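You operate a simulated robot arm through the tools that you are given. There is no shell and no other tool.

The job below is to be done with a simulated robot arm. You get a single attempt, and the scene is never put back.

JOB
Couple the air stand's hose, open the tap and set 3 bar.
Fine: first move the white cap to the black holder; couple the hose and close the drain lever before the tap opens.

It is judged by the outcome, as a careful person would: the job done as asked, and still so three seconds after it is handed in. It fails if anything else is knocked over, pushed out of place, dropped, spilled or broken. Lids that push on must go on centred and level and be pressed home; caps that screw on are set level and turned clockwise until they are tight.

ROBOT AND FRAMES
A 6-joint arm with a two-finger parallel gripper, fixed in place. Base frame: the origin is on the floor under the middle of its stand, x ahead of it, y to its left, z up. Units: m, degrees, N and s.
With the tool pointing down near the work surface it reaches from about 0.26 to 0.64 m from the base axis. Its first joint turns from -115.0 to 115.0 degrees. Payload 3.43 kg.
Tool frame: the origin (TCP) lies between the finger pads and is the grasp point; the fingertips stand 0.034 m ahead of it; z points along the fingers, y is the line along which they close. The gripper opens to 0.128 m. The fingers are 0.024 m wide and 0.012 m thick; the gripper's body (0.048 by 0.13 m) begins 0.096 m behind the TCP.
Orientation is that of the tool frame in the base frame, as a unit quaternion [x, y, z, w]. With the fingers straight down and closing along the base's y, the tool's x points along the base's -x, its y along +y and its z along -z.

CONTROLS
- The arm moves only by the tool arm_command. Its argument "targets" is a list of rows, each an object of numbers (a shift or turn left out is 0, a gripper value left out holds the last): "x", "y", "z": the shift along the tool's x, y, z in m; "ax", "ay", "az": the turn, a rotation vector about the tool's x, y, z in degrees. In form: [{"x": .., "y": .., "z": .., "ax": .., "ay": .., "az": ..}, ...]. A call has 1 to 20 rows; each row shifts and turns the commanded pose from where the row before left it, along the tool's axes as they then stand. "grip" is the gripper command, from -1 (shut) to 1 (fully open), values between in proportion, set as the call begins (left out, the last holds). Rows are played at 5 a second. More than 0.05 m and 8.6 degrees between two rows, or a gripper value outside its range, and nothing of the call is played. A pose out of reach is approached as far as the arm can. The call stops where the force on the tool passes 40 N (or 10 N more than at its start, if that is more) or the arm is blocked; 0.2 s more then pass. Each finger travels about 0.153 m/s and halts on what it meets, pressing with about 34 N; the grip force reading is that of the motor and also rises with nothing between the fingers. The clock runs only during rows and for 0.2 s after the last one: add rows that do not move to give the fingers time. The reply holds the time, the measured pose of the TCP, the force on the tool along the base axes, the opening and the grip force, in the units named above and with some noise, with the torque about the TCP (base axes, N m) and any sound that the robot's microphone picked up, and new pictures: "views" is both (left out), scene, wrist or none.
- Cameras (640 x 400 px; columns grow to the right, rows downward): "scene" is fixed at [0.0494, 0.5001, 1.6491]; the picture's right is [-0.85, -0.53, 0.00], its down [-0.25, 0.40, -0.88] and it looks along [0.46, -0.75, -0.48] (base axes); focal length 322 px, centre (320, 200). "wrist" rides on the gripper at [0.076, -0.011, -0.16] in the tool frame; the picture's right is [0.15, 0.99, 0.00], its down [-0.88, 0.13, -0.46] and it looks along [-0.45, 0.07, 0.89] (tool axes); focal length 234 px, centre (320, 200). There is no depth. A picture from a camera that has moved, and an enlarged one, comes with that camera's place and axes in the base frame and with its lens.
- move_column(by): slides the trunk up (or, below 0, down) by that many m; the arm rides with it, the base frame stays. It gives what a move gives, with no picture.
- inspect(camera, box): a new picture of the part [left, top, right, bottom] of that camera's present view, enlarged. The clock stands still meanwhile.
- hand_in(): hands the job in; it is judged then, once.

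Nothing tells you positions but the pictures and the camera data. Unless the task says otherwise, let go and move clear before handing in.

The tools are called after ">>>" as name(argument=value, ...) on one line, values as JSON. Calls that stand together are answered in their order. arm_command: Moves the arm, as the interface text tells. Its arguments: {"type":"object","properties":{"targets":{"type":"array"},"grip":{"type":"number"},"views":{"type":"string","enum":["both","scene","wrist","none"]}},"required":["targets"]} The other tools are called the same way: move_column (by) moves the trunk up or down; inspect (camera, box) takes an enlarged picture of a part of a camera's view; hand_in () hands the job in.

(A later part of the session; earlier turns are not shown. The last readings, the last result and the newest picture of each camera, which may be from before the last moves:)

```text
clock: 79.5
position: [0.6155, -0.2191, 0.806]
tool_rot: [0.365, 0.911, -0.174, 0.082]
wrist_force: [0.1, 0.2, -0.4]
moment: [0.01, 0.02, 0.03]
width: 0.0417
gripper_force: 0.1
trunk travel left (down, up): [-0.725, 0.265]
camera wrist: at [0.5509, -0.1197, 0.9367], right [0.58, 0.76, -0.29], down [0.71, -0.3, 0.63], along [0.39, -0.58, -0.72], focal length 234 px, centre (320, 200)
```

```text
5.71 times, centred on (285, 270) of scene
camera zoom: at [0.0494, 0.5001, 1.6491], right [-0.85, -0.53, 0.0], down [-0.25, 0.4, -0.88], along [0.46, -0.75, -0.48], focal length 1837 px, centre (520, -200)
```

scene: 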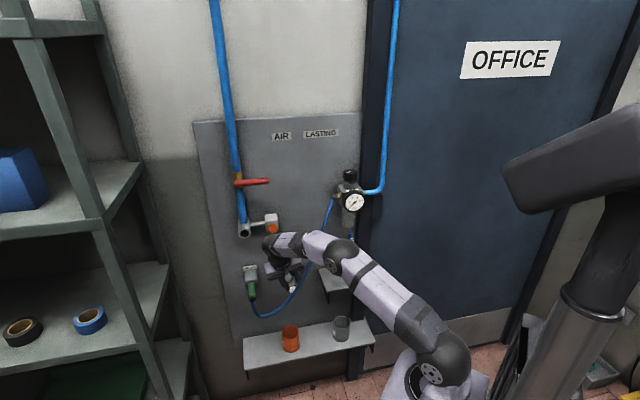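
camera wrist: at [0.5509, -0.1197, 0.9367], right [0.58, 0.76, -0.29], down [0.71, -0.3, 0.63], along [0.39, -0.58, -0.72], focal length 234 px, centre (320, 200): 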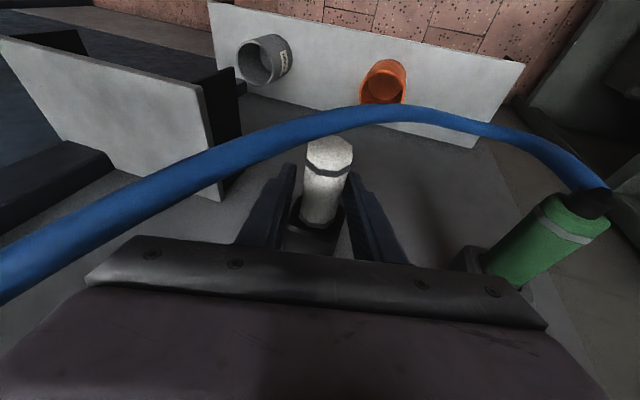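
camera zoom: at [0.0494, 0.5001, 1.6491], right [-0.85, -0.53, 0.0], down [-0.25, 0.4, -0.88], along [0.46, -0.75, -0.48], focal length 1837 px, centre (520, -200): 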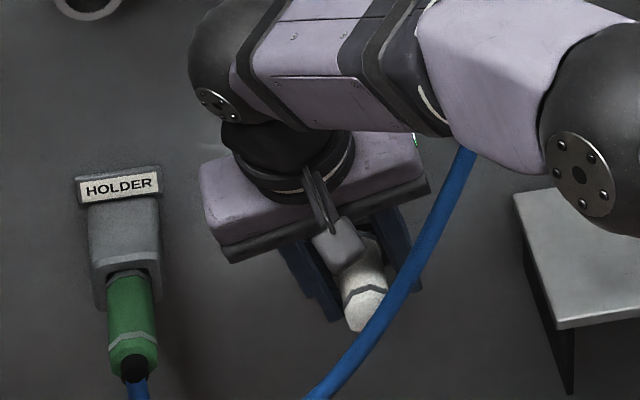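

The cap stays in the black holder. I'll retreat along the tool axis and check it.

>>> arm_command(targets=[{"z": -0.02}, {"z": -0.02}, {"z": -0.03}, {"y": 0.015, "z": -0.03}, {"x": 0.03, "y": 0.015, "z": -0.01}, {"x": 0.03, "y": 0.01}, {"x": 0}], views="both")

>>> inspect(camera="scene", box=[230, 245, 320, 315])

```text
clock: 81.0
position: [0.5979, -0.1118, 0.8831]
tool_rot: [0.365, 0.911, -0.173, 0.083]
wrist_force: [0.3, 0.1, 0.1]
moment: [0.0, -0.03, -0.02]
width: 0.0417
gripper_force: 0.2
trunk travel left (down, up): [-0.725, 0.265]
camera wrist: at [0.5322, -0.0123, 1.013], right [0.58, 0.76, -0.29], down [0.71, -0.3, 0.63], along [0.39, -0.58, -0.72], focal length 234 px, centre (320, 200)
```

scene: 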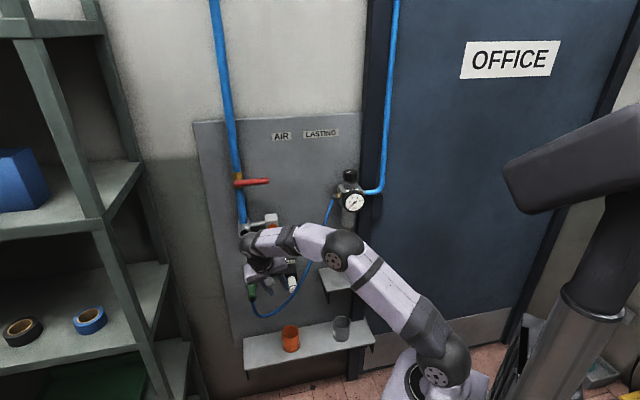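
wrist: 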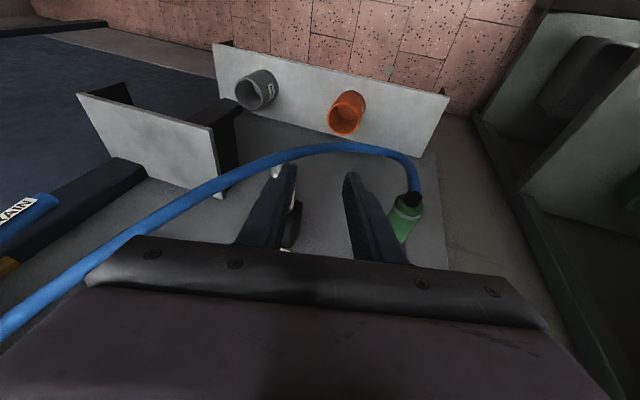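

```text
5.71 times, centred on (275, 280) of scene
camera zoom: at [0.0494, 0.5001, 1.6491], right [-0.85, -0.53, 0.0], down [-0.25, 0.4, -0.88], along [0.46, -0.75, -0.48], focal length 1837 px, centre (577, -257)
```

zoom: 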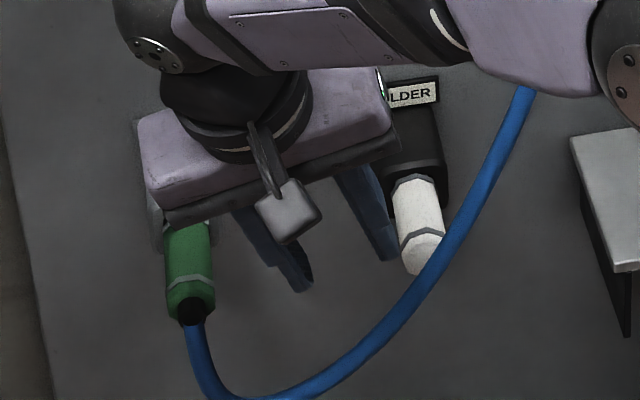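

The cap is properly seated in the black holder. Next is the green coupling, so I'll set the tool at 30° off vertical, squared to the panel, and move in front of the grey holder for a close look.

>>> arm_command(targets=[{"x": 0.03, "z": -0.01}, {"ax": -7.19, "az": 2.12}, {"ax": -7.19, "az": 2.12}, {"ay": -6.8}, {"ay": -6.8}, {"y": 0.043}, {"y": 0.043}, {"x": 0}], grip=0.0, views="both")

```text
clock: 82.8
position: [0.6395, -0.0297, 0.8833]
tool_rot: [0.375, 0.889, -0.1, 0.241]
wrist_force: [0.2, -0.3, 0.8]
moment: [0.0, -0.01, 0.01]
width: 0.0639
gripper_force: 0.0
trunk travel left (down, up): [-0.725, 0.265]
camera wrist: at [0.5299, 0.0654, 0.9841], right [0.62, 0.78, -0.07], down [0.46, -0.29, 0.84], along [0.63, -0.55, -0.54], focal length 234 px, centre (320, 200)
```

scene: 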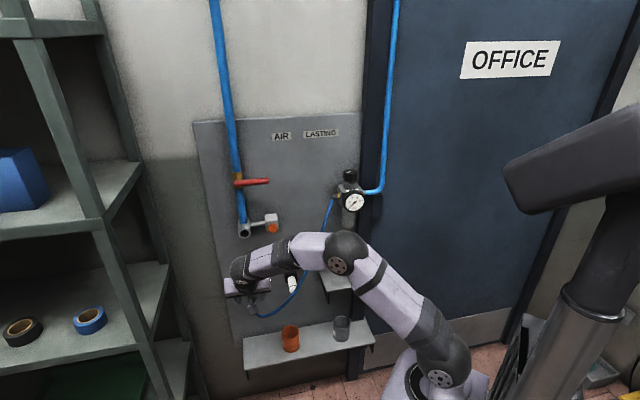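
wrist: 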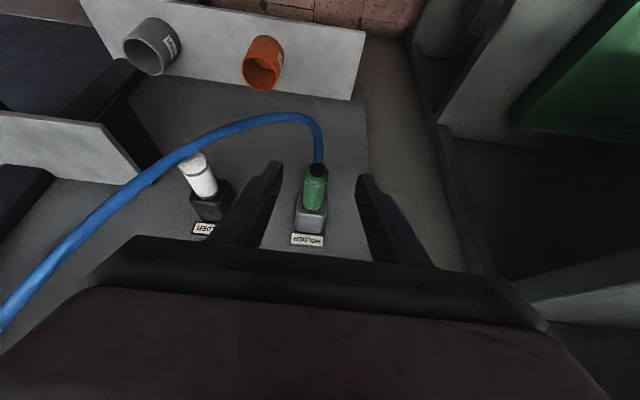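

>>> inspect(camera="wrist", box=[270, 130, 366, 250])

>>> inspect(camera="wrist", box=[150, 130, 260, 250])

```text
3.33 times, centred on (318, 190) of wrist
camera zoom: at [0.5299, 0.0654, 0.9841], right [0.62, 0.78, -0.07], down [0.46, -0.29, 0.84], along [0.63, -0.55, -0.54], focal length 781 px, centre (327, 233)
```

zoom: 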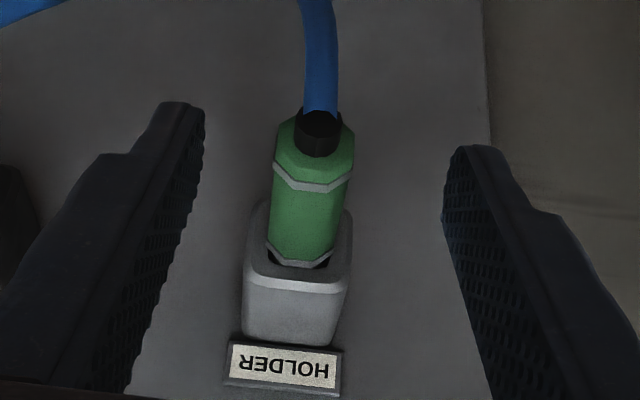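

```text
3.33 times, centred on (205, 190) of wrist
camera zoom: at [0.5299, 0.0654, 0.9841], right [0.62, 0.78, -0.07], down [0.46, -0.29, 0.84], along [0.63, -0.55, -0.54], focal length 781 px, centre (703, 233)
```

zoom: 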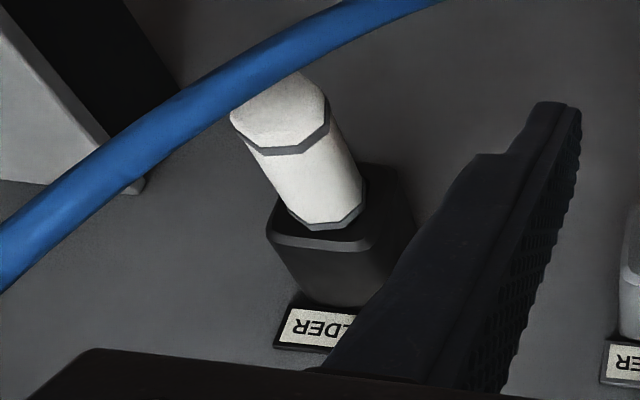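

The coupling's axis is at a'=0.430, z≈0.80, with its inner ring at the mouth of the grey holder. I'll move to a pre-grasp and approach along the tool axis.

>>> arm_command(targets=[{"x": -0.0253, "z": 0.023}, {"x": -0.0253, "z": 0.023}, {"x": 0}], views="wrist")

>>> inspect(camera="wrist", box=[256, 110, 384, 250])

```text
clock: 83.7
position: [0.6867, -0.0791, 0.8711]
tool_rot: [0.376, 0.889, -0.1, 0.24]
wrist_force: [-1.0, 0.5, 0.6]
moment: [-0.01, -0.01, 0.01]
width: 0.0642
gripper_force: 0.1
trunk travel left (down, up): [-0.725, 0.265]
camera wrist: at [0.5769, 0.0161, 0.9704], right [0.62, 0.78, -0.07], down [0.46, -0.29, 0.84], along [0.63, -0.55, -0.54], focal length 234 px, centre (320, 200)
```

wrist: 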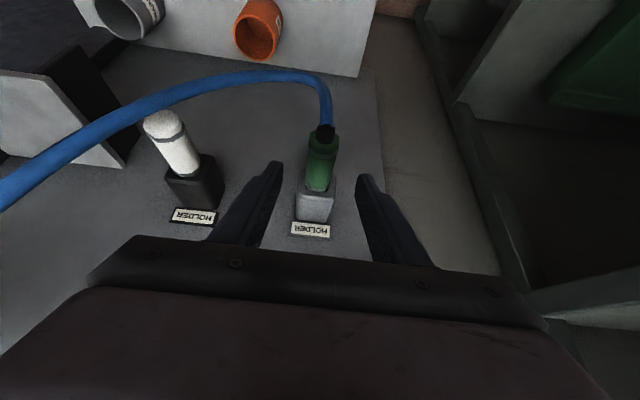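

```text
2.86 times, centred on (320, 180) of wrist
camera zoom: at [0.5769, 0.0161, 0.9704], right [0.62, 0.78, -0.07], down [0.46, -0.29, 0.84], along [0.63, -0.55, -0.54], focal length 669 px, centre (320, 257)
```

zoom: 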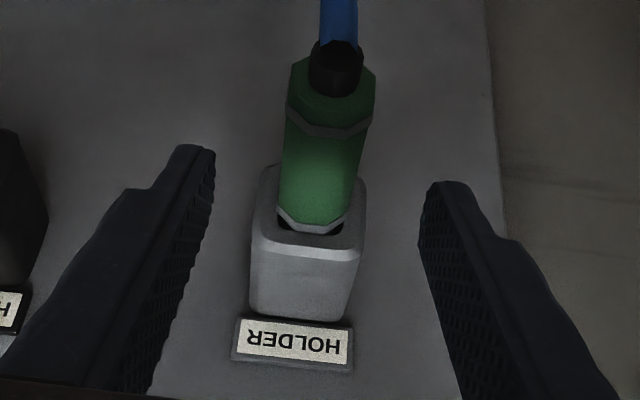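

>>> arm_command(targets=[{"x": 0.0006, "y": 0.001, "z": 0.0203}, {"x": 0.0006, "z": 0.0203}, {"x": 0.0006, "z": 0.0203}, {"x": 0.0006, "z": 0.0203}, {"x": 0}], views="wrist")

>>> inspect(camera="wrist", box=[256, 130, 384, 250])

```text
clock: 84.8
position: [0.7127, -0.1044, 0.7991]
tool_rot: [0.377, 0.889, -0.1, 0.241]
wrist_force: [0.2, -0.2, 0.1]
moment: [-0.03, 0.0, 0.01]
width: 0.0641
gripper_force: 0.1
trunk travel left (down, up): [-0.725, 0.265]
camera wrist: at [0.6041, -0.0097, 0.8986], right [0.62, 0.78, -0.07], down [0.46, -0.29, 0.84], along [0.63, -0.55, -0.54], focal length 234 px, centre (320, 200)
```

wrist: 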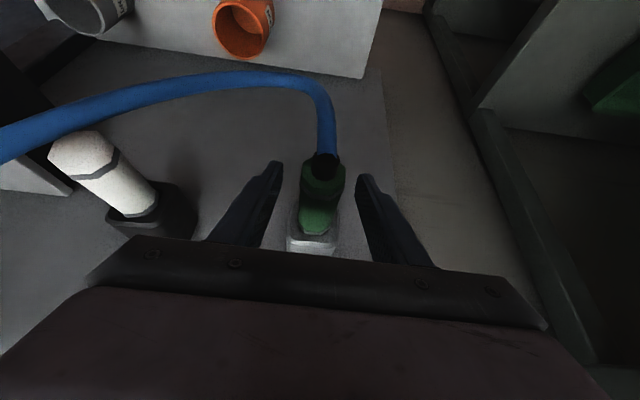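

```text
3.33 times, centred on (320, 190) of wrist
camera zoom: at [0.6041, -0.0097, 0.8986], right [0.62, 0.78, -0.07], down [0.46, -0.29, 0.84], along [0.63, -0.55, -0.54], focal length 781 px, centre (320, 233)
```

zoom: 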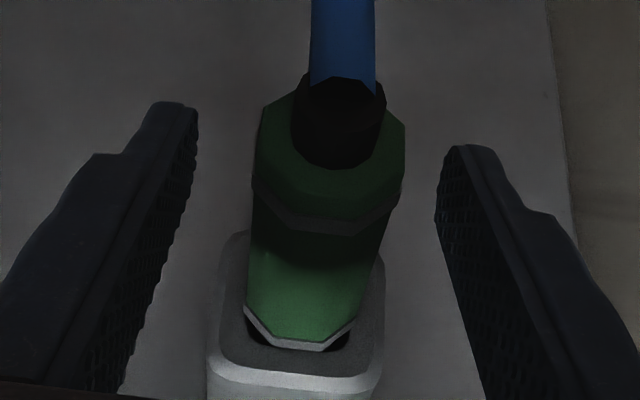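

Centred on the coupling. Closing the fingers.

>>> arm_command(targets=[{"y": 0.0008}, {"x": 0}, {"x": 0}], grip=-1, views="wrist")

```text
clock: 85.7
position: [0.7129, -0.106, 0.7984]
tool_rot: [0.376, 0.889, -0.101, 0.241]
wrist_force: [-4.1, -6.4, 0.0]
moment: [-0.06, 0.05, 0.54]
width: 0.0291
gripper_force: 34.0
trunk travel left (down, up): [-0.725, 0.265]
camera wrist: at [0.6041, -0.01, 0.8986], right [0.62, 0.78, -0.07], down [0.46, -0.29, 0.84], along [0.63, -0.55, -0.54], focal length 234 px, centre (320, 200)
```

wrist: 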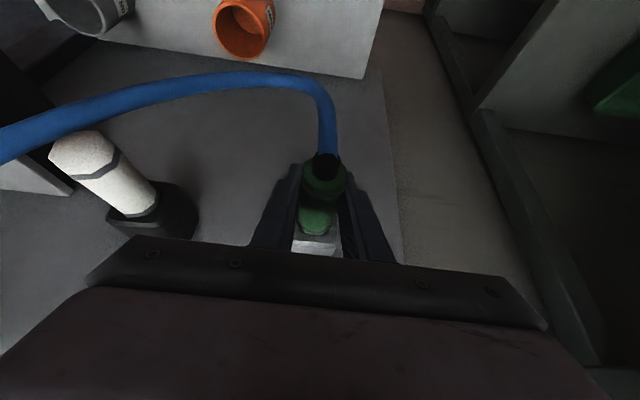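

>>> arm_command(targets=[{"y": -0.001}, {"x": 0.0043, "z": -0.0025}, {"x": 0}], views="none")

>>> arm_command(targets=[{"x": 0.0087, "z": -0.005}, {"x": 0.0087, "z": -0.005}, {"x": 0}], views="wrist")

```text
clock: 86.5
position: [0.7103, -0.1, 0.7976]
tool_rot: [0.376, 0.889, -0.099, 0.241]
wrist_force: [0.3, -0.7, -0.1]
moment: [0.02, 0.01, 0.0]
width: 0.0293
gripper_force: 34.1
trunk travel left (down, up): [-0.725, 0.265]
```

```text
clock: 87.2
position: [0.6954, -0.0862, 0.797]
tool_rot: [0.375, 0.889, -0.099, 0.241]
wrist_force: [0.5, -0.2, 0.1]
moment: [0.01, 0.01, 0.02]
width: 0.0288
gripper_force: 33.7
trunk travel left (down, up): [-0.725, 0.265]
camera wrist: at [0.5865, 0.0095, 0.8974], right [0.62, 0.78, -0.07], down [0.46, -0.29, 0.84], along [0.63, -0.55, -0.54], focal length 234 px, centre (320, 200)
```

wrist: 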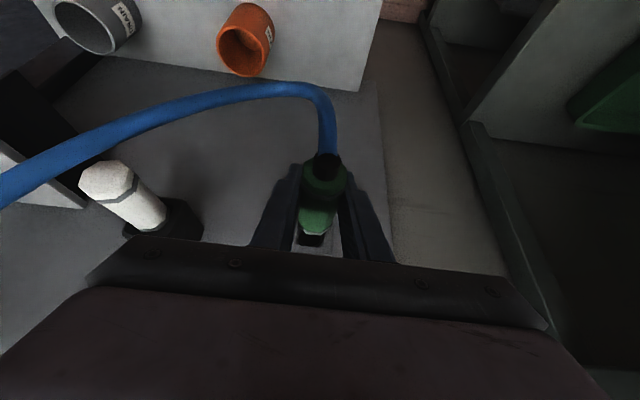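

>>> arm_command(targets=[{"x": 0.0108, "z": -0.00625}, {"x": 0.0108, "z": -0.00625}, {"x": 0.0108, "z": -0.00625}, {"x": 0}], views="both")

>>> inspect(camera="wrist", box=[270, 140, 370, 260])

```text
clock: 88.2
position: [0.669, -0.0593, 0.7975]
tool_rot: [0.376, 0.889, -0.1, 0.24]
wrist_force: [0.5, -0.1, 0.7]
moment: [0.0, 0.0, 0.0]
width: 0.029
gripper_force: 34.3
trunk travel left (down, up): [-0.725, 0.265]
camera wrist: at [0.5598, 0.036, 0.8979], right [0.62, 0.78, -0.07], down [0.46, -0.29, 0.84], along [0.63, -0.55, -0.54], focal length 234 px, centre (320, 200)
```

scene: 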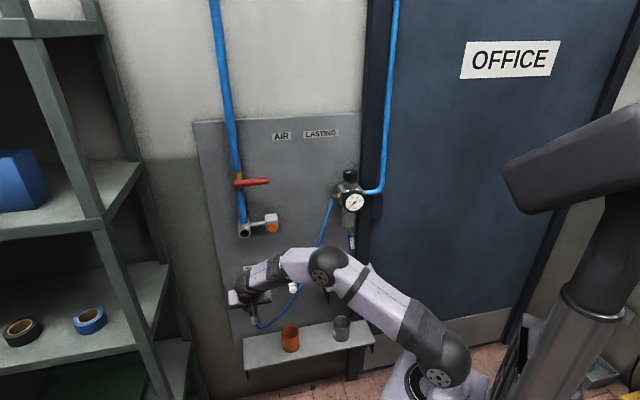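
wrist: 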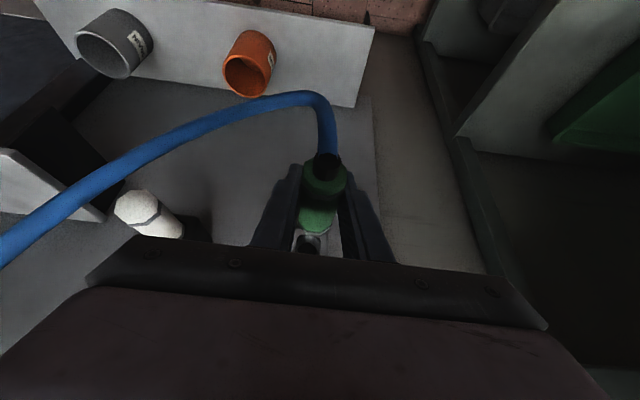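

```text
3.33 times, centred on (320, 200) of wrist
camera zoom: at [0.5598, 0.036, 0.8979], right [0.62, 0.78, -0.07], down [0.46, -0.29, 0.84], along [0.63, -0.55, -0.54], focal length 781 px, centre (320, 200)
```

zoom: 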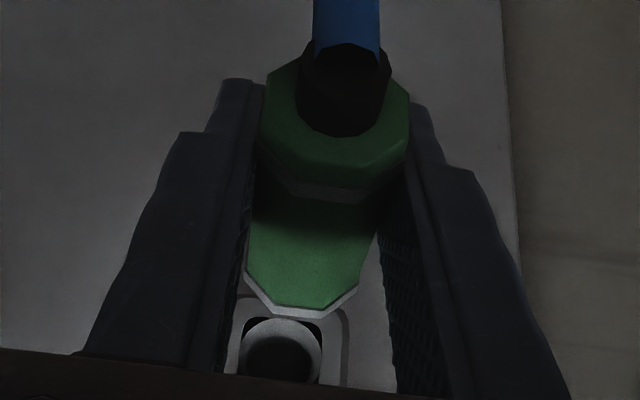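

The coupling came out freely with the hose attached. The outlet is straight above at the same lateral position, so I'll raise the trunk with the arm pose held.

>>> move_column(by=0.2)

>>> arm_command(targets=[{"x": 0}], views="both")

>>> inspect(camera="wrist", box=[260, 140, 380, 260])

```text
clock: 90.4
position: [0.6692, -0.0582, 0.9984]
tool_rot: [0.376, 0.889, -0.1, 0.241]
wrist_force: [-0.2, -1.1, -1.1]
moment: [0.03, 0.0, 0.02]
width: 0.0291
gripper_force: 34.4
trunk travel left (down, up): [-0.925, 0.065]
```

```text
clock: 90.8
position: [0.6701, -0.0588, 0.9974]
tool_rot: [0.376, 0.889, -0.1, 0.241]
wrist_force: [-0.1, 0.4, -1.4]
moment: [0.0, 0.03, 0.0]
width: 0.029
gripper_force: 34.4
trunk travel left (down, up): [-0.925, 0.065]
camera wrist: at [0.56, 0.0359, 1.0979], right [0.62, 0.78, -0.07], down [0.46, -0.29, 0.84], along [0.63, -0.55, -0.54], focal length 234 px, centre (320, 200)
```

scene: 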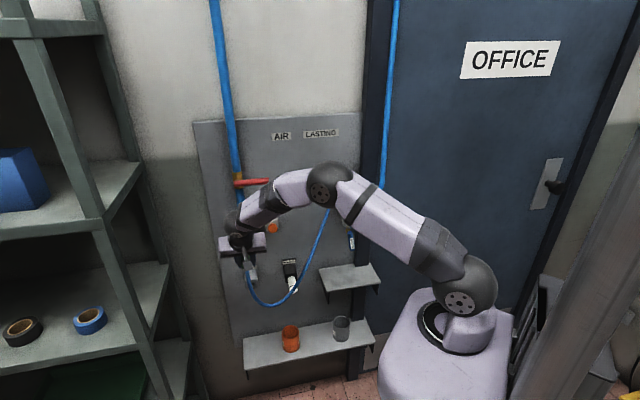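
wrist: 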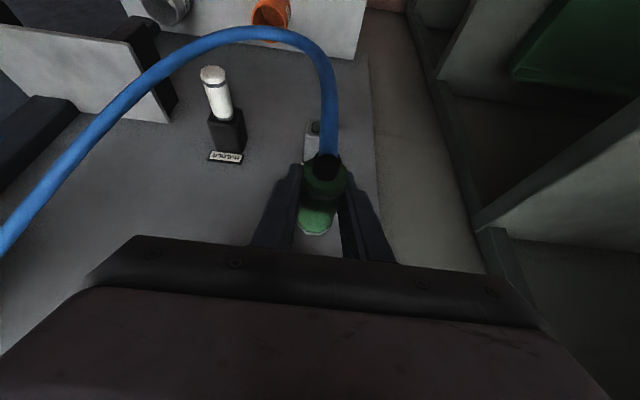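

```text
3.33 times, centred on (320, 200) of wrist
camera zoom: at [0.56, 0.0359, 1.0979], right [0.62, 0.78, -0.07], down [0.46, -0.29, 0.84], along [0.63, -0.55, -0.54], focal length 781 px, centre (320, 200)
```

zoom: 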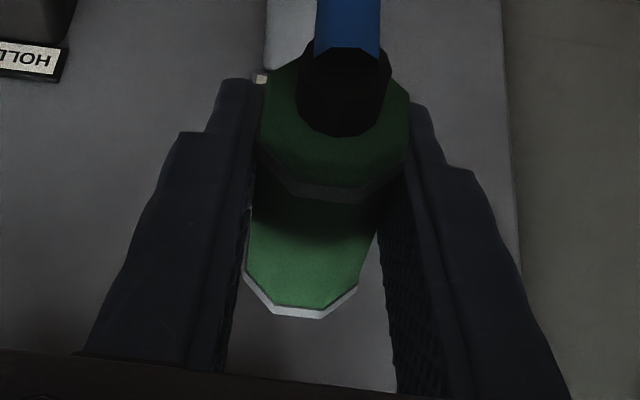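

>>> move_column(by=0.042)

>>> arm_command(targets=[{"y": -0.0022}, {"x": 0}], views="both")

>>> inspect(camera="wrist", box=[260, 140, 380, 260])

>>> inspect(camera="scene", box=[210, 190, 300, 260])

```text
clock: 91.7
position: [0.6697, -0.0593, 1.0386]
tool_rot: [0.376, 0.889, -0.1, 0.24]
wrist_force: [0.7, 0.6, -0.6]
moment: [0.02, -0.03, -0.01]
width: 0.0291
gripper_force: 34.0
trunk travel left (down, up): [-0.967, 0.023]
```

```text
clock: 92.3
position: [0.6667, -0.0603, 1.039]
tool_rot: [0.376, 0.889, -0.1, 0.24]
wrist_force: [-0.4, 0.2, -0.6]
moment: [0.02, 0.01, 0.02]
width: 0.0293
gripper_force: 34.5
trunk travel left (down, up): [-0.967, 0.023]
camera wrist: at [0.5584, 0.0344, 1.14], right [0.62, 0.78, -0.07], down [0.46, -0.29, 0.84], along [0.63, -0.55, -0.54], focal length 234 px, centre (320, 200)
```

scene: 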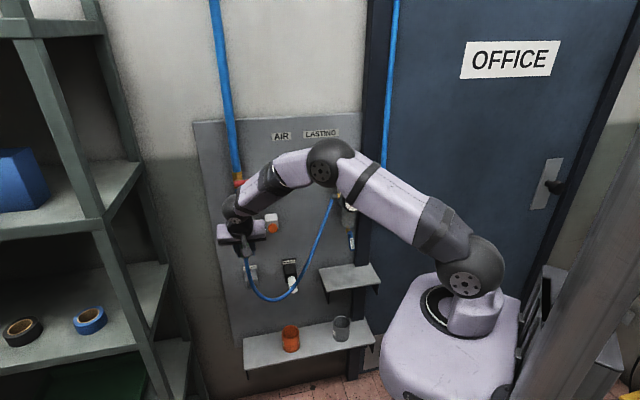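
wrist: 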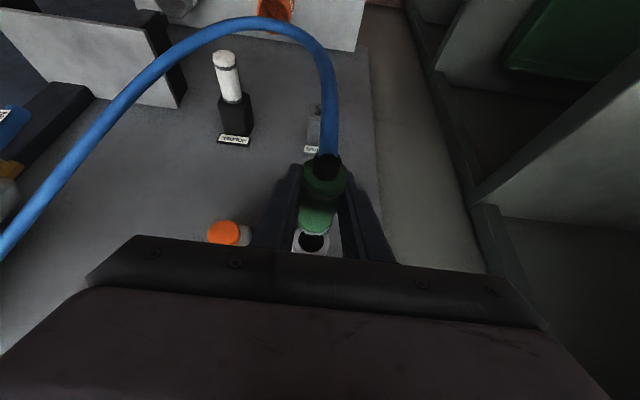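

```text
3.33 times, centred on (320, 200) of wrist
camera zoom: at [0.5584, 0.0344, 1.14], right [0.62, 0.78, -0.07], down [0.46, -0.29, 0.84], along [0.63, -0.55, -0.54], focal length 781 px, centre (320, 200)
```

zoom: 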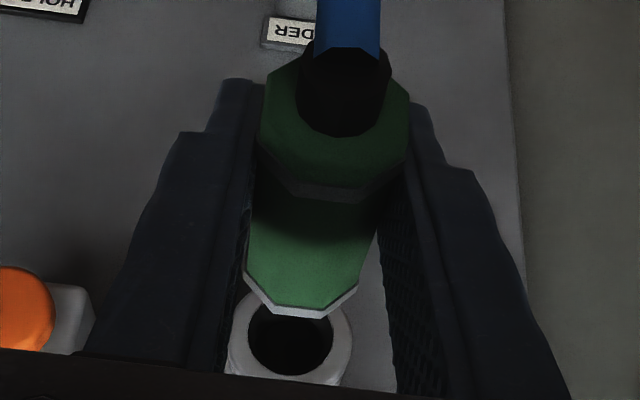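

```text
5.71 times, centred on (255, 225) of scene
camera zoom: at [0.0494, 0.5001, 1.6491], right [-0.85, -0.53, 0.0], down [-0.25, 0.4, -0.88], along [0.46, -0.75, -0.48], focal length 1837 px, centre (691, 57)
```

zoom: 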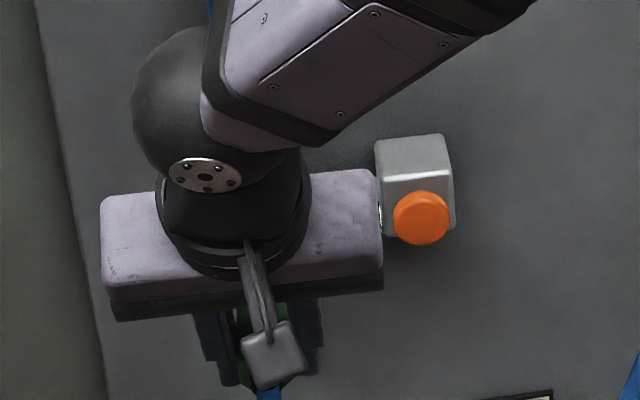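

The bore appears where predicted, at z≈1.0415, and the coupling's axis is about 2 mm below the grasp point. I'll raise by 5 mm, approach to just short of the mouth and check alignment.

>>> move_column(by=0.005)

>>> arm_command(targets=[{"x": -0.0104, "z": 0.006}, {"x": -0.0103, "z": 0.0061}, {"x": 0}], views="wrist")

>>> inspect(camera="wrist", box=[270, 190, 370, 260])

```text
clock: 92.8
position: [0.6668, -0.0596, 1.0457]
tool_rot: [0.377, 0.889, -0.101, 0.24]
wrist_force: [0.6, 0.5, -1.3]
moment: [-0.01, 0.0, -0.01]
width: 0.0292
gripper_force: 34.1
trunk travel left (down, up): [-0.972, 0.018]
```

```text
clock: 93.6
position: [0.6846, -0.0779, 1.0456]
tool_rot: [0.376, 0.889, -0.1, 0.241]
wrist_force: [0.0, -0.7, -1.3]
moment: [0.03, 0.0, 0.0]
width: 0.0292
gripper_force: 33.8
trunk travel left (down, up): [-0.972, 0.018]
camera wrist: at [0.5755, 0.0175, 1.1456], right [0.62, 0.78, -0.07], down [0.46, -0.29, 0.84], along [0.63, -0.55, -0.54], focal length 234 px, centre (320, 200)
```

wrist: 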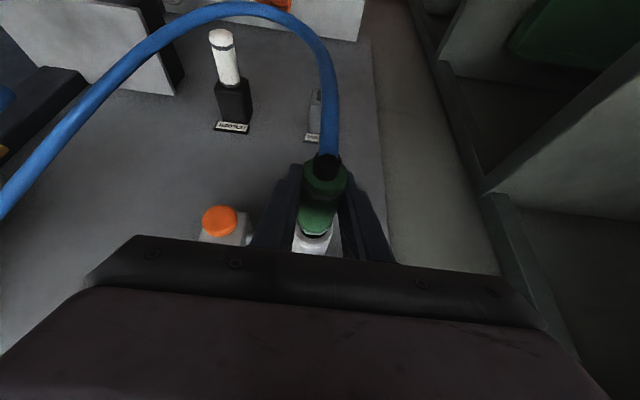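

```text
5.71 times, centred on (320, 225) of wrist
camera zoom: at [0.5755, 0.0175, 1.1456], right [0.62, 0.78, -0.07], down [0.46, -0.29, 0.84], along [0.63, -0.55, -0.54], focal length 1338 px, centre (320, 57)
```

zoom: 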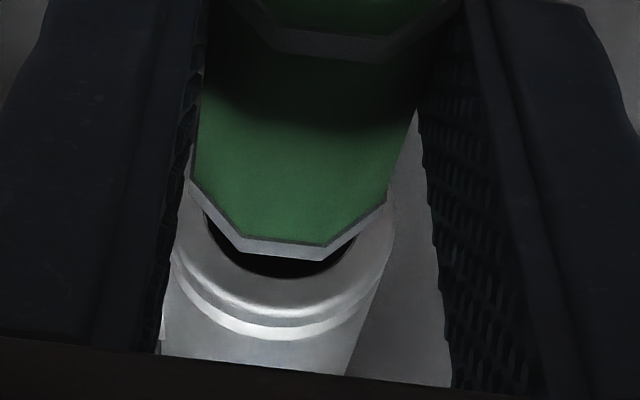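

>>> arm_command(targets=[{"x": -0.0043, "z": 0.0025}, {"x": -0.0043, "z": 0.0025}, {"x": 0}], views="none")

>>> arm_command(targets=[{"x": -0.0043, "z": 0.0025}, {"x": 0}], views="wrist")

>>> inspect(camera="wrist", box=[270, 190, 370, 260])

```text
clock: 94.4
position: [0.6915, -0.0863, 1.0445]
tool_rot: [0.375, 0.889, -0.1, 0.241]
wrist_force: [-0.6, -0.2, -1.1]
moment: [0.02, 0.02, 0.01]
width: 0.0291
gripper_force: 34.3
trunk travel left (down, up): [-0.972, 0.018]
```

```text
clock: 95.0
position: [0.6943, -0.0882, 1.0442]
tool_rot: [0.375, 0.89, -0.099, 0.239]
wrist_force: [-2.1, 1.3, -3.5]
moment: [0.06, 0.07, -0.01]
width: 0.0292
gripper_force: 33.8
trunk travel left (down, up): [-0.972, 0.018]
camera wrist: at [0.5856, 0.0066, 1.1442], right [0.62, 0.78, -0.07], down [0.46, -0.29, 0.84], along [0.63, -0.55, -0.54], focal length 234 px, centre (320, 200)
```

wrist: 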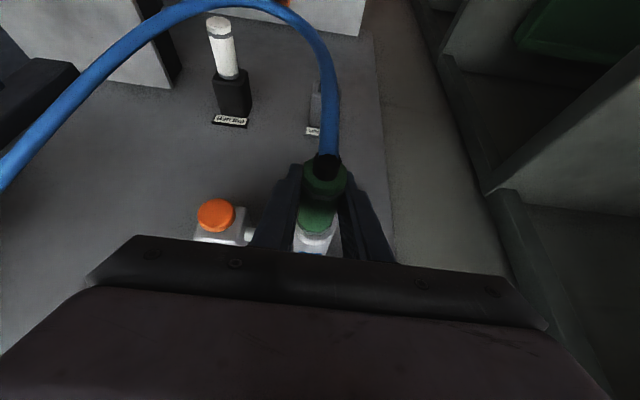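

```text
5.71 times, centred on (320, 225) of wrist
camera zoom: at [0.5856, 0.0066, 1.1442], right [0.62, 0.78, -0.07], down [0.46, -0.29, 0.84], along [0.63, -0.55, -0.54], focal length 1338 px, centre (320, 57)
```

zoom: 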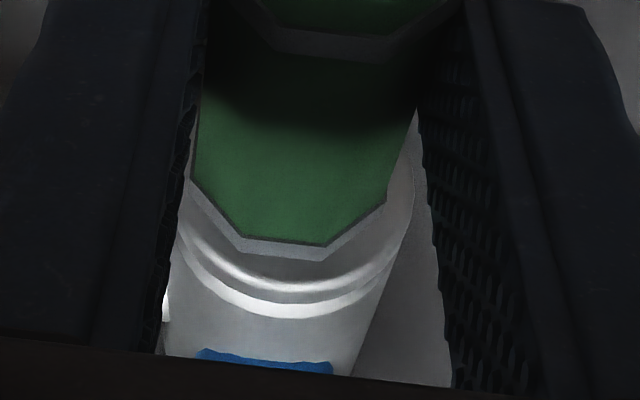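

>>> arm_command(targets=[{"x": -0.0026, "z": 0.0033}, {"x": 0}], views="none")

>>> arm_command(targets=[{"x": -0.0026, "z": 0.0015}, {"x": 0}], views="none")

```text
clock: 95.6
position: [0.6964, -0.0912, 1.0414]
tool_rot: [0.376, 0.889, -0.101, 0.24]
wrist_force: [-3.1, 6.1, -7.2]
moment: [0.16, 0.17, 0.08]
width: 0.0291
gripper_force: 33.7
trunk travel left (down, up): [-0.972, 0.018]
```

```text
clock: 96.2
position: [0.6998, -0.0916, 1.0412]
tool_rot: [0.376, 0.889, -0.101, 0.239]
wrist_force: [-7.7, 12.4, -11.8]
moment: [0.28, 0.3, 0.13]
width: 0.0289
gripper_force: 33.6
trunk travel left (down, up): [-0.972, 0.018]
```

>>> arm_command(targets=[{"x": 0.0032, "z": 0.0016}, {"x": 0}], views="none")

>>> arm_command(targets=[{"x": -0.0026, "z": 0.0015}, {"x": 0}], views="none")

```text
clock: 96.8
position: [0.6992, -0.0917, 1.0399]
tool_rot: [0.376, 0.889, -0.101, 0.241]
wrist_force: [-3.2, 7.8, -4.9]
moment: [0.11, 0.17, 0.18]
width: 0.0291
gripper_force: 33.6
trunk travel left (down, up): [-0.972, 0.018]
```

```text
clock: 97.4
position: [0.7015, -0.0926, 1.0408]
tool_rot: [0.376, 0.889, -0.101, 0.241]
wrist_force: [-2.1, 6.6, -6.0]
moment: [0.13, 0.1, 0.16]
width: 0.0291
gripper_force: 33.9
trunk travel left (down, up): [-0.972, 0.018]
```

>>> arm_command(targets=[{"x": -0.0018, "y": 0.0004, "z": 0.0028}, {"x": 0}], views="none")

>>> arm_command(targets=[{"x": -0.0026, "z": 0.0015}, {"x": 0}], views="wrist")

>>> inspect(camera="wrist", box=[270, 190, 370, 260])

```text
clock: 98.0
position: [0.7023, -0.0935, 1.0402]
tool_rot: [0.376, 0.889, -0.099, 0.241]
wrist_force: [-6.6, 9.0, 0.0]
moment: [-0.05, 0.02, 0.07]
width: 0.0293
gripper_force: 33.8
trunk travel left (down, up): [-0.972, 0.018]
```

```text
clock: 98.6
position: [0.7023, -0.0935, 1.0411]
tool_rot: [0.376, 0.889, -0.1, 0.242]
wrist_force: [-14.9, 17.5, 3.4]
moment: [-0.11, -0.2, 0.05]
width: 0.0292
gripper_force: 34.2
trunk travel left (down, up): [-0.972, 0.018]
camera wrist: at [0.5925, 0.0011, 1.1405], right [0.62, 0.78, -0.07], down [0.46, -0.29, 0.84], along [0.63, -0.55, -0.54], focal length 234 px, centre (320, 200)
```

wrist: 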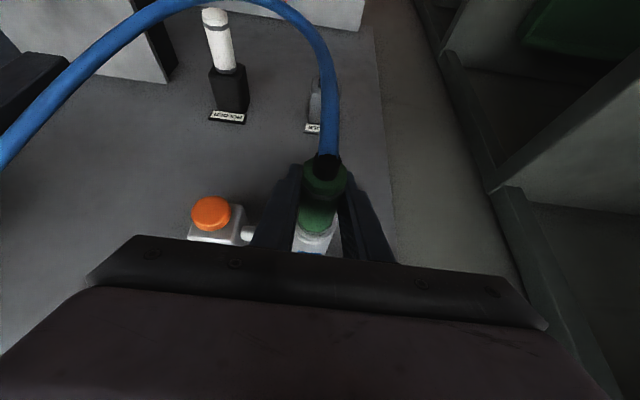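

```text
5.71 times, centred on (320, 225) of wrist
camera zoom: at [0.5925, 0.0011, 1.1405], right [0.62, 0.78, -0.07], down [0.46, -0.29, 0.84], along [0.63, -0.55, -0.54], focal length 1338 px, centre (320, 57)
```

zoom: 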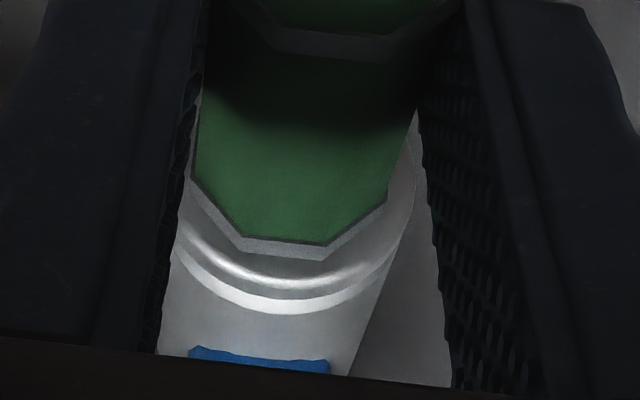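

The coupling is at the collar with about 23 N of resistance. I'll press further and listen for it to latch.

>>> arm_command(targets=[{"x": -0.0026, "z": 0.0015}, {"x": 0}], views="none")

>>> arm_command(targets=[{"x": -0.0017, "z": 0.001}, {"x": 0}, {"x": 0}], views="wrist")

```text
clock: 99.2
position: [0.7046, -0.0952, 1.0399]
tool_rot: [0.376, 0.889, -0.101, 0.242]
wrist_force: [-18.5, 21.0, 2.7]
moment: [-0.11, 0.0, 0.09]
width: 0.029
gripper_force: 34.1
trunk travel left (down, up): [-0.972, 0.018]
```

```text
clock: 100.0
position: [0.7053, -0.096, 1.0407]
tool_rot: [0.376, 0.889, -0.1, 0.241]
wrist_force: [-20.2, 20.2, -0.5]
moment: [-0.06, -0.02, 0.04]
width: 0.029
gripper_force: 33.7
trunk travel left (down, up): [-0.972, 0.018]
camera wrist: at [0.5952, -0.0015, 1.1402], right [0.62, 0.78, -0.07], down [0.46, -0.29, 0.84], along [0.63, -0.55, -0.54], focal length 234 px, centre (320, 200)
```

wrist: 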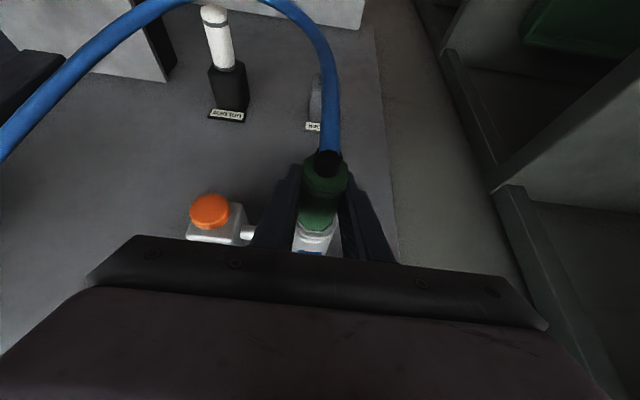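

>>> inspect(camera="wrist", box=[270, 140, 370, 260])

>>> inspect(camera="wrist", box=[270, 190, 370, 260])

```text
3.33 times, centred on (320, 200) of wrist
camera zoom: at [0.5952, -0.0015, 1.1402], right [0.62, 0.78, -0.07], down [0.46, -0.29, 0.84], along [0.63, -0.55, -0.54], focal length 781 px, centre (320, 200)
```

zoom: 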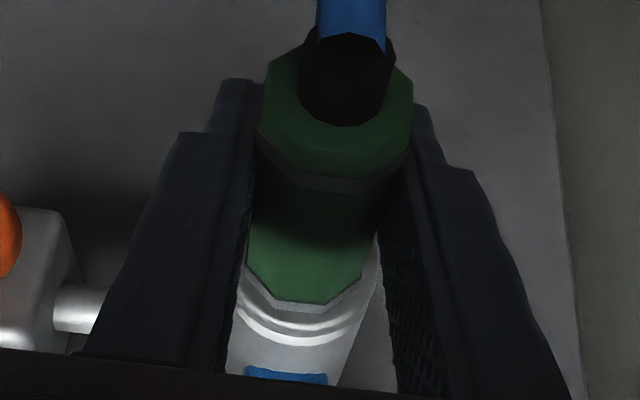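

```text
5.71 times, centred on (320, 225) of wrist
camera zoom: at [0.5952, -0.0015, 1.1402], right [0.62, 0.78, -0.07], down [0.46, -0.29, 0.84], along [0.63, -0.55, -0.54], focal length 1338 px, centre (320, 57)
```

zoom: 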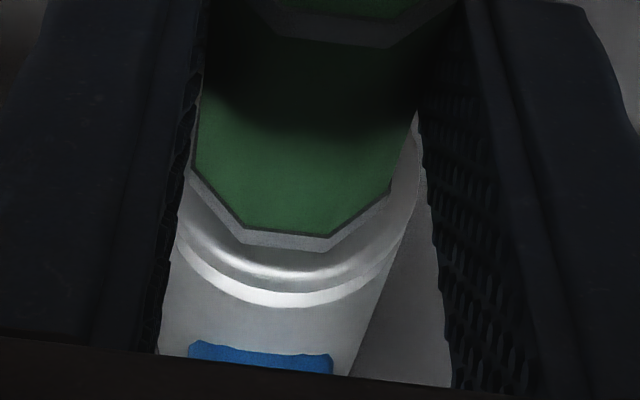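

The coupling is as deep as the cap was, but I heard no click. I'll relax and pull very gently to see whether it has latched.

>>> arm_command(targets=[{"x": 0.0043, "z": -0.0025}, {"x": 0}], views="none")

>>> arm_command(targets=[{"x": 0.0043, "z": -0.0025}, {"x": 0}], views="none")

```text
clock: 100.6
position: [0.7052, -0.0962, 1.0401]
tool_rot: [0.375, 0.889, -0.1, 0.242]
wrist_force: [-7.8, 11.9, -4.2]
moment: [0.13, 0.13, 0.08]
width: 0.0292
gripper_force: 33.9
trunk travel left (down, up): [-0.972, 0.018]
```

```text
clock: 101.2
position: [0.7048, -0.0973, 1.0408]
tool_rot: [0.376, 0.888, -0.1, 0.244]
wrist_force: [10.2, -3.6, -1.4]
moment: [0.22, 0.38, 0.03]
width: 0.0292
gripper_force: 33.3
trunk travel left (down, up): [-0.972, 0.018]
```

>>> arm_command(targets=[{"x": 0.0022, "z": -0.0012}, {"x": 0}], views="none")

```text
clock: 101.8
position: [0.7054, -0.0955, 1.0389]
tool_rot: [0.376, 0.889, -0.098, 0.244]
wrist_force: [23.7, -15.5, 5.4]
moment: [-0.03, 0.06, 0.0]
width: 0.0294
gripper_force: 34.4
trunk travel left (down, up): [-0.972, 0.018]
```

It holds against a 27 N pull, so the coupling is latched. I'll return to neutral, open the fingers and retreat along the tool axis.

>>> arm_command(targets=[{"x": -0.0043, "z": 0.0025}, {"x": 0}], views="none")

>>> arm_command(targets=[{"x": 0}, {"x": 0}], grip=-0.1, views="wrist")

>>> inspect(camera="wrist", box=[256, 130, 384, 260])

```text
clock: 102.4
position: [0.7042, -0.0966, 1.0393]
tool_rot: [0.375, 0.889, -0.098, 0.243]
wrist_force: [12.8, -7.1, 13.2]
moment: [-0.28, -0.29, -0.04]
width: 0.0293
gripper_force: 34.4
trunk travel left (down, up): [-0.972, 0.018]
```

```text
clock: 103.0
position: [0.702, -0.0943, 1.0373]
tool_rot: [0.376, 0.889, -0.1, 0.24]
wrist_force: [0.1, 0.1, -1.0]
moment: [0.0, 0.01, 0.0]
width: 0.0577
gripper_force: 0.1
trunk travel left (down, up): [-0.972, 0.018]
camera wrist: at [0.5924, -0.0009, 1.1377], right [0.62, 0.78, -0.07], down [0.46, -0.29, 0.84], along [0.63, -0.55, -0.54], focal length 234 px, centre (320, 200)
```

wrist: 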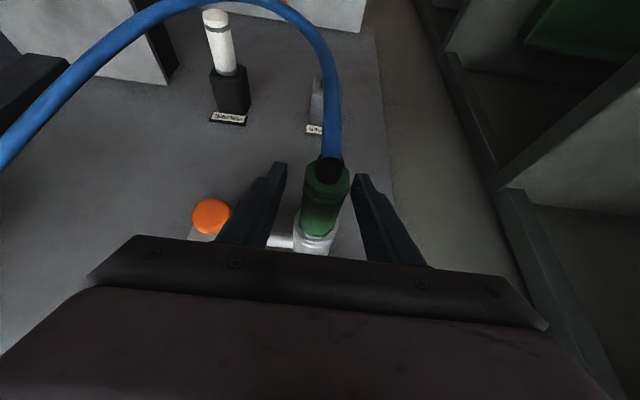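

```text
3.08 times, centred on (320, 195) of wrist
camera zoom: at [0.5924, -0.0009, 1.1377], right [0.62, 0.78, -0.07], down [0.46, -0.29, 0.84], along [0.63, -0.55, -0.54], focal length 720 px, centre (320, 215)
```

zoom: 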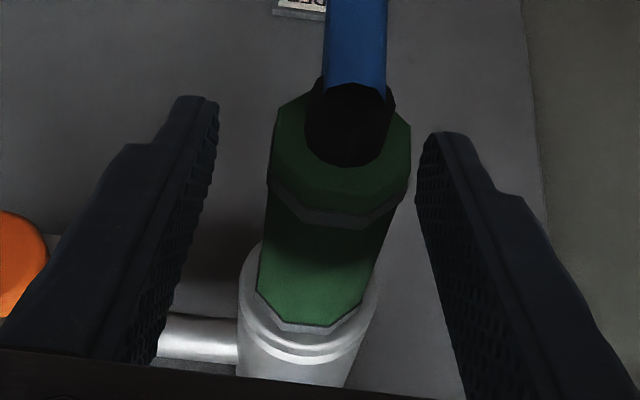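

The coupling stays latched and level. I'll back away and move along the panel to look closely at the drain lever under the regulator.

>>> arm_command(targets=[{"y": 0.002, "z": -0.025}, {"z": -0.03}, {"z": -0.03}, {"x": 0.035, "z": -0.02}, {"x": 0.035, "z": -0.02}, {"y": -0.04}, {"y": -0.04}, {"y": -0.04}, {"y": -0.04}, {"x": 0}], grip=-1, views="both")

```text
clock: 105.2
position: [0.5036, -0.1185, 1.1116]
tool_rot: [0.376, 0.889, -0.1, 0.241]
wrist_force: [0.5, -0.9, -1.0]
moment: [-0.04, 0.01, -0.01]
width: 0.0
gripper_force: 33.0
trunk travel left (down, up): [-0.972, 0.018]
camera wrist: at [0.3935, -0.0243, 1.2107], right [0.62, 0.78, -0.07], down [0.46, -0.29, 0.84], along [0.63, -0.55, -0.54], focal length 234 px, centre (320, 200)
```

scene: 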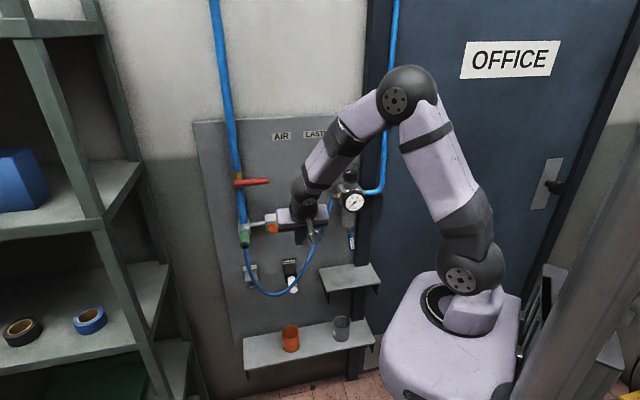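
wrist: 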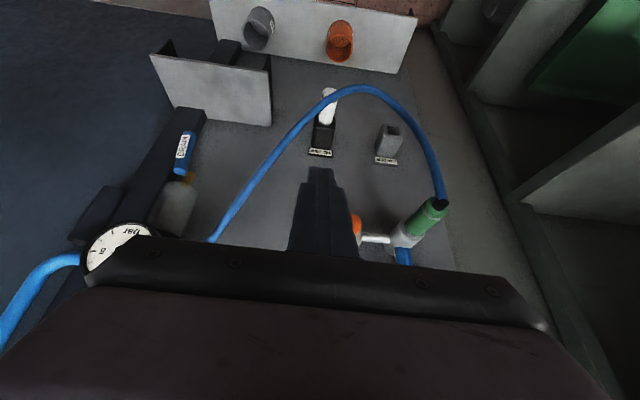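

>>> inspect(camera="wrist", box=[60, 90, 260, 280])

>>> inspect(camera="scene", box=[215, 170, 311, 250])

>>> inspect(camera="scene", box=[326, 205, 374, 255])

```text
2.11 times, centred on (160, 185) of wrist
camera zoom: at [0.3935, -0.0243, 1.2107], right [0.62, 0.78, -0.07], down [0.46, -0.29, 0.84], along [0.63, -0.55, -0.54], focal length 493 px, centre (657, 232)
```

zoom: 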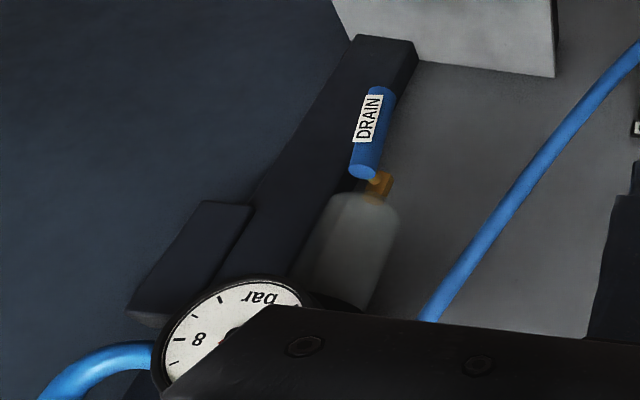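

```text
5.00 times, centred on (263, 210) of scene
camera zoom: at [0.0494, 0.5001, 1.6491], right [-0.85, -0.53, 0.0], down [-0.25, 0.4, -0.88], along [0.46, -0.75, -0.48], focal length 1608 px, centre (605, 150)
```

zoom: 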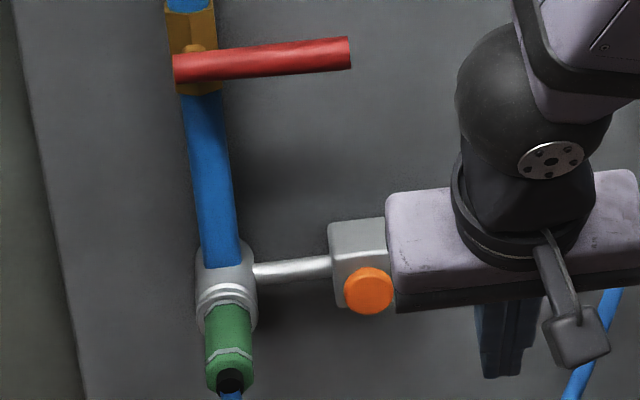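

```text
8.00 times, centred on (350, 230) of scene
camera zoom: at [0.0494, 0.5001, 1.6491], right [-0.85, -0.53, 0.0], down [-0.25, 0.4, -0.88], along [0.46, -0.75, -0.48], focal length 2572 px, centre (80, -40)
```

zoom: 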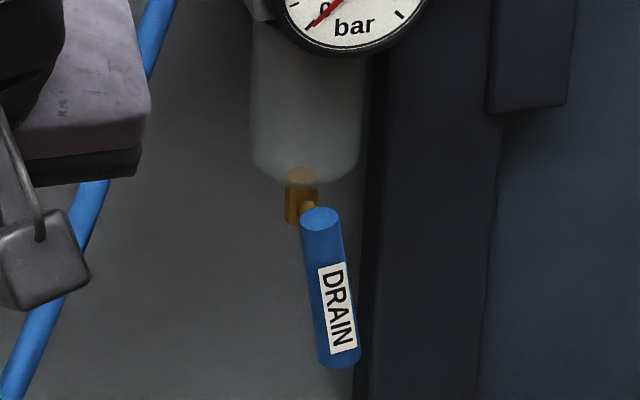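

The lever leans about 15° to the right of straight down. I'll approach it from the front, so first I'll raise the arm and lower the trunk to get a workable pose near the base.

>>> arm_command(targets=[{"x": -0.0201, "z": -0.0345}, {"x": -0.0201, "z": -0.0345}, {"x": -0.0201, "z": -0.0345}, {"x": -0.0201, "z": -0.0345}, {"x": -0.0201, "z": -0.0345}, {"x": 0}], views="none")

>>> move_column(by=-0.28)

>>> arm_command(targets=[{"x": -0.0201, "z": -0.0345}, {"x": -0.0201, "z": -0.0345}, {"x": -0.0201, "z": -0.0345}, {"x": -0.0201, "z": -0.0345}, {"x": -0.0201, "z": -0.0345}, {"x": 0}], views="none")

>>> move_column(by=-0.22)

>>> arm_command(targets=[{"x": 0}], views="both")

```text
clock: 106.6
position: [0.501, -0.1209, 1.3124]
tool_rot: [0.376, 0.889, -0.1, 0.241]
wrist_force: [-0.1, -0.2, -0.6]
moment: [0.02, 0.03, 0.01]
width: 0.0
gripper_force: 33.0
trunk travel left (down, up): [-0.972, 0.018]
```

```text
clock: 109.4
position: [0.502, -0.1208, 1.0333]
tool_rot: [0.376, 0.889, -0.099, 0.24]
wrist_force: [0.2, 0.6, 0.3]
moment: [0.03, 0.0, -0.03]
width: 0.0
gripper_force: 33.1
trunk travel left (down, up): [-0.692, 0.298]
```

```text
clock: 110.8
position: [0.5012, -0.1215, 1.2328]
tool_rot: [0.376, 0.889, -0.1, 0.24]
wrist_force: [0.2, -0.5, 0.2]
moment: [0.02, -0.01, -0.03]
width: 0.0001
gripper_force: 33.2
trunk travel left (down, up): [-0.692, 0.298]
```

```text
clock: 113.2
position: [0.5012, -0.1218, 1.0124]
tool_rot: [0.376, 0.889, -0.1, 0.241]
wrist_force: [-0.3, -0.2, -0.3]
moment: [-0.03, 0.01, -0.03]
width: 0.0001
gripper_force: 32.7
trunk travel left (down, up): [-0.472, 0.518]
```

```text
clock: 113.6
position: [0.5025, -0.1222, 1.0105]
tool_rot: [0.376, 0.889, -0.1, 0.24]
wrist_force: [-0.5, 0.2, 0.2]
moment: [-0.02, -0.02, 0.0]
width: 0.0
gripper_force: 33.2
trunk travel left (down, up): [-0.472, 0.518]
camera wrist: at [0.3921, -0.0269, 1.1119], right [0.62, 0.78, -0.07], down [0.46, -0.29, 0.84], along [0.63, -0.55, -0.54], focal length 234 px, centre (320, 200)
```

scene: 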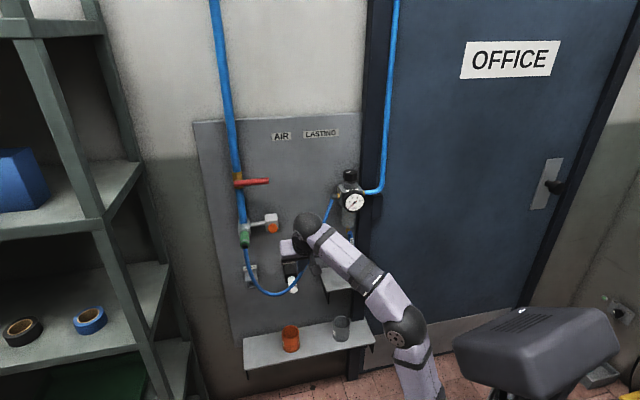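
wrist: 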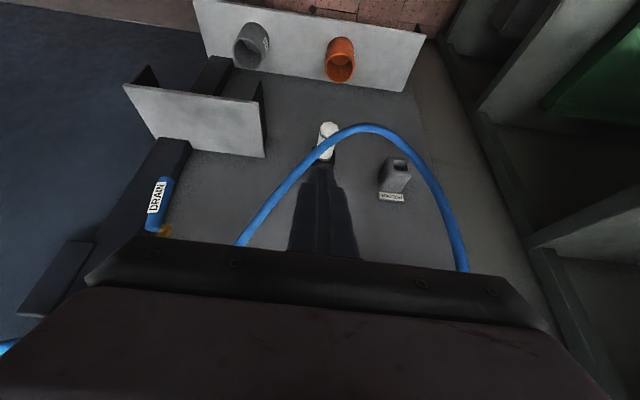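

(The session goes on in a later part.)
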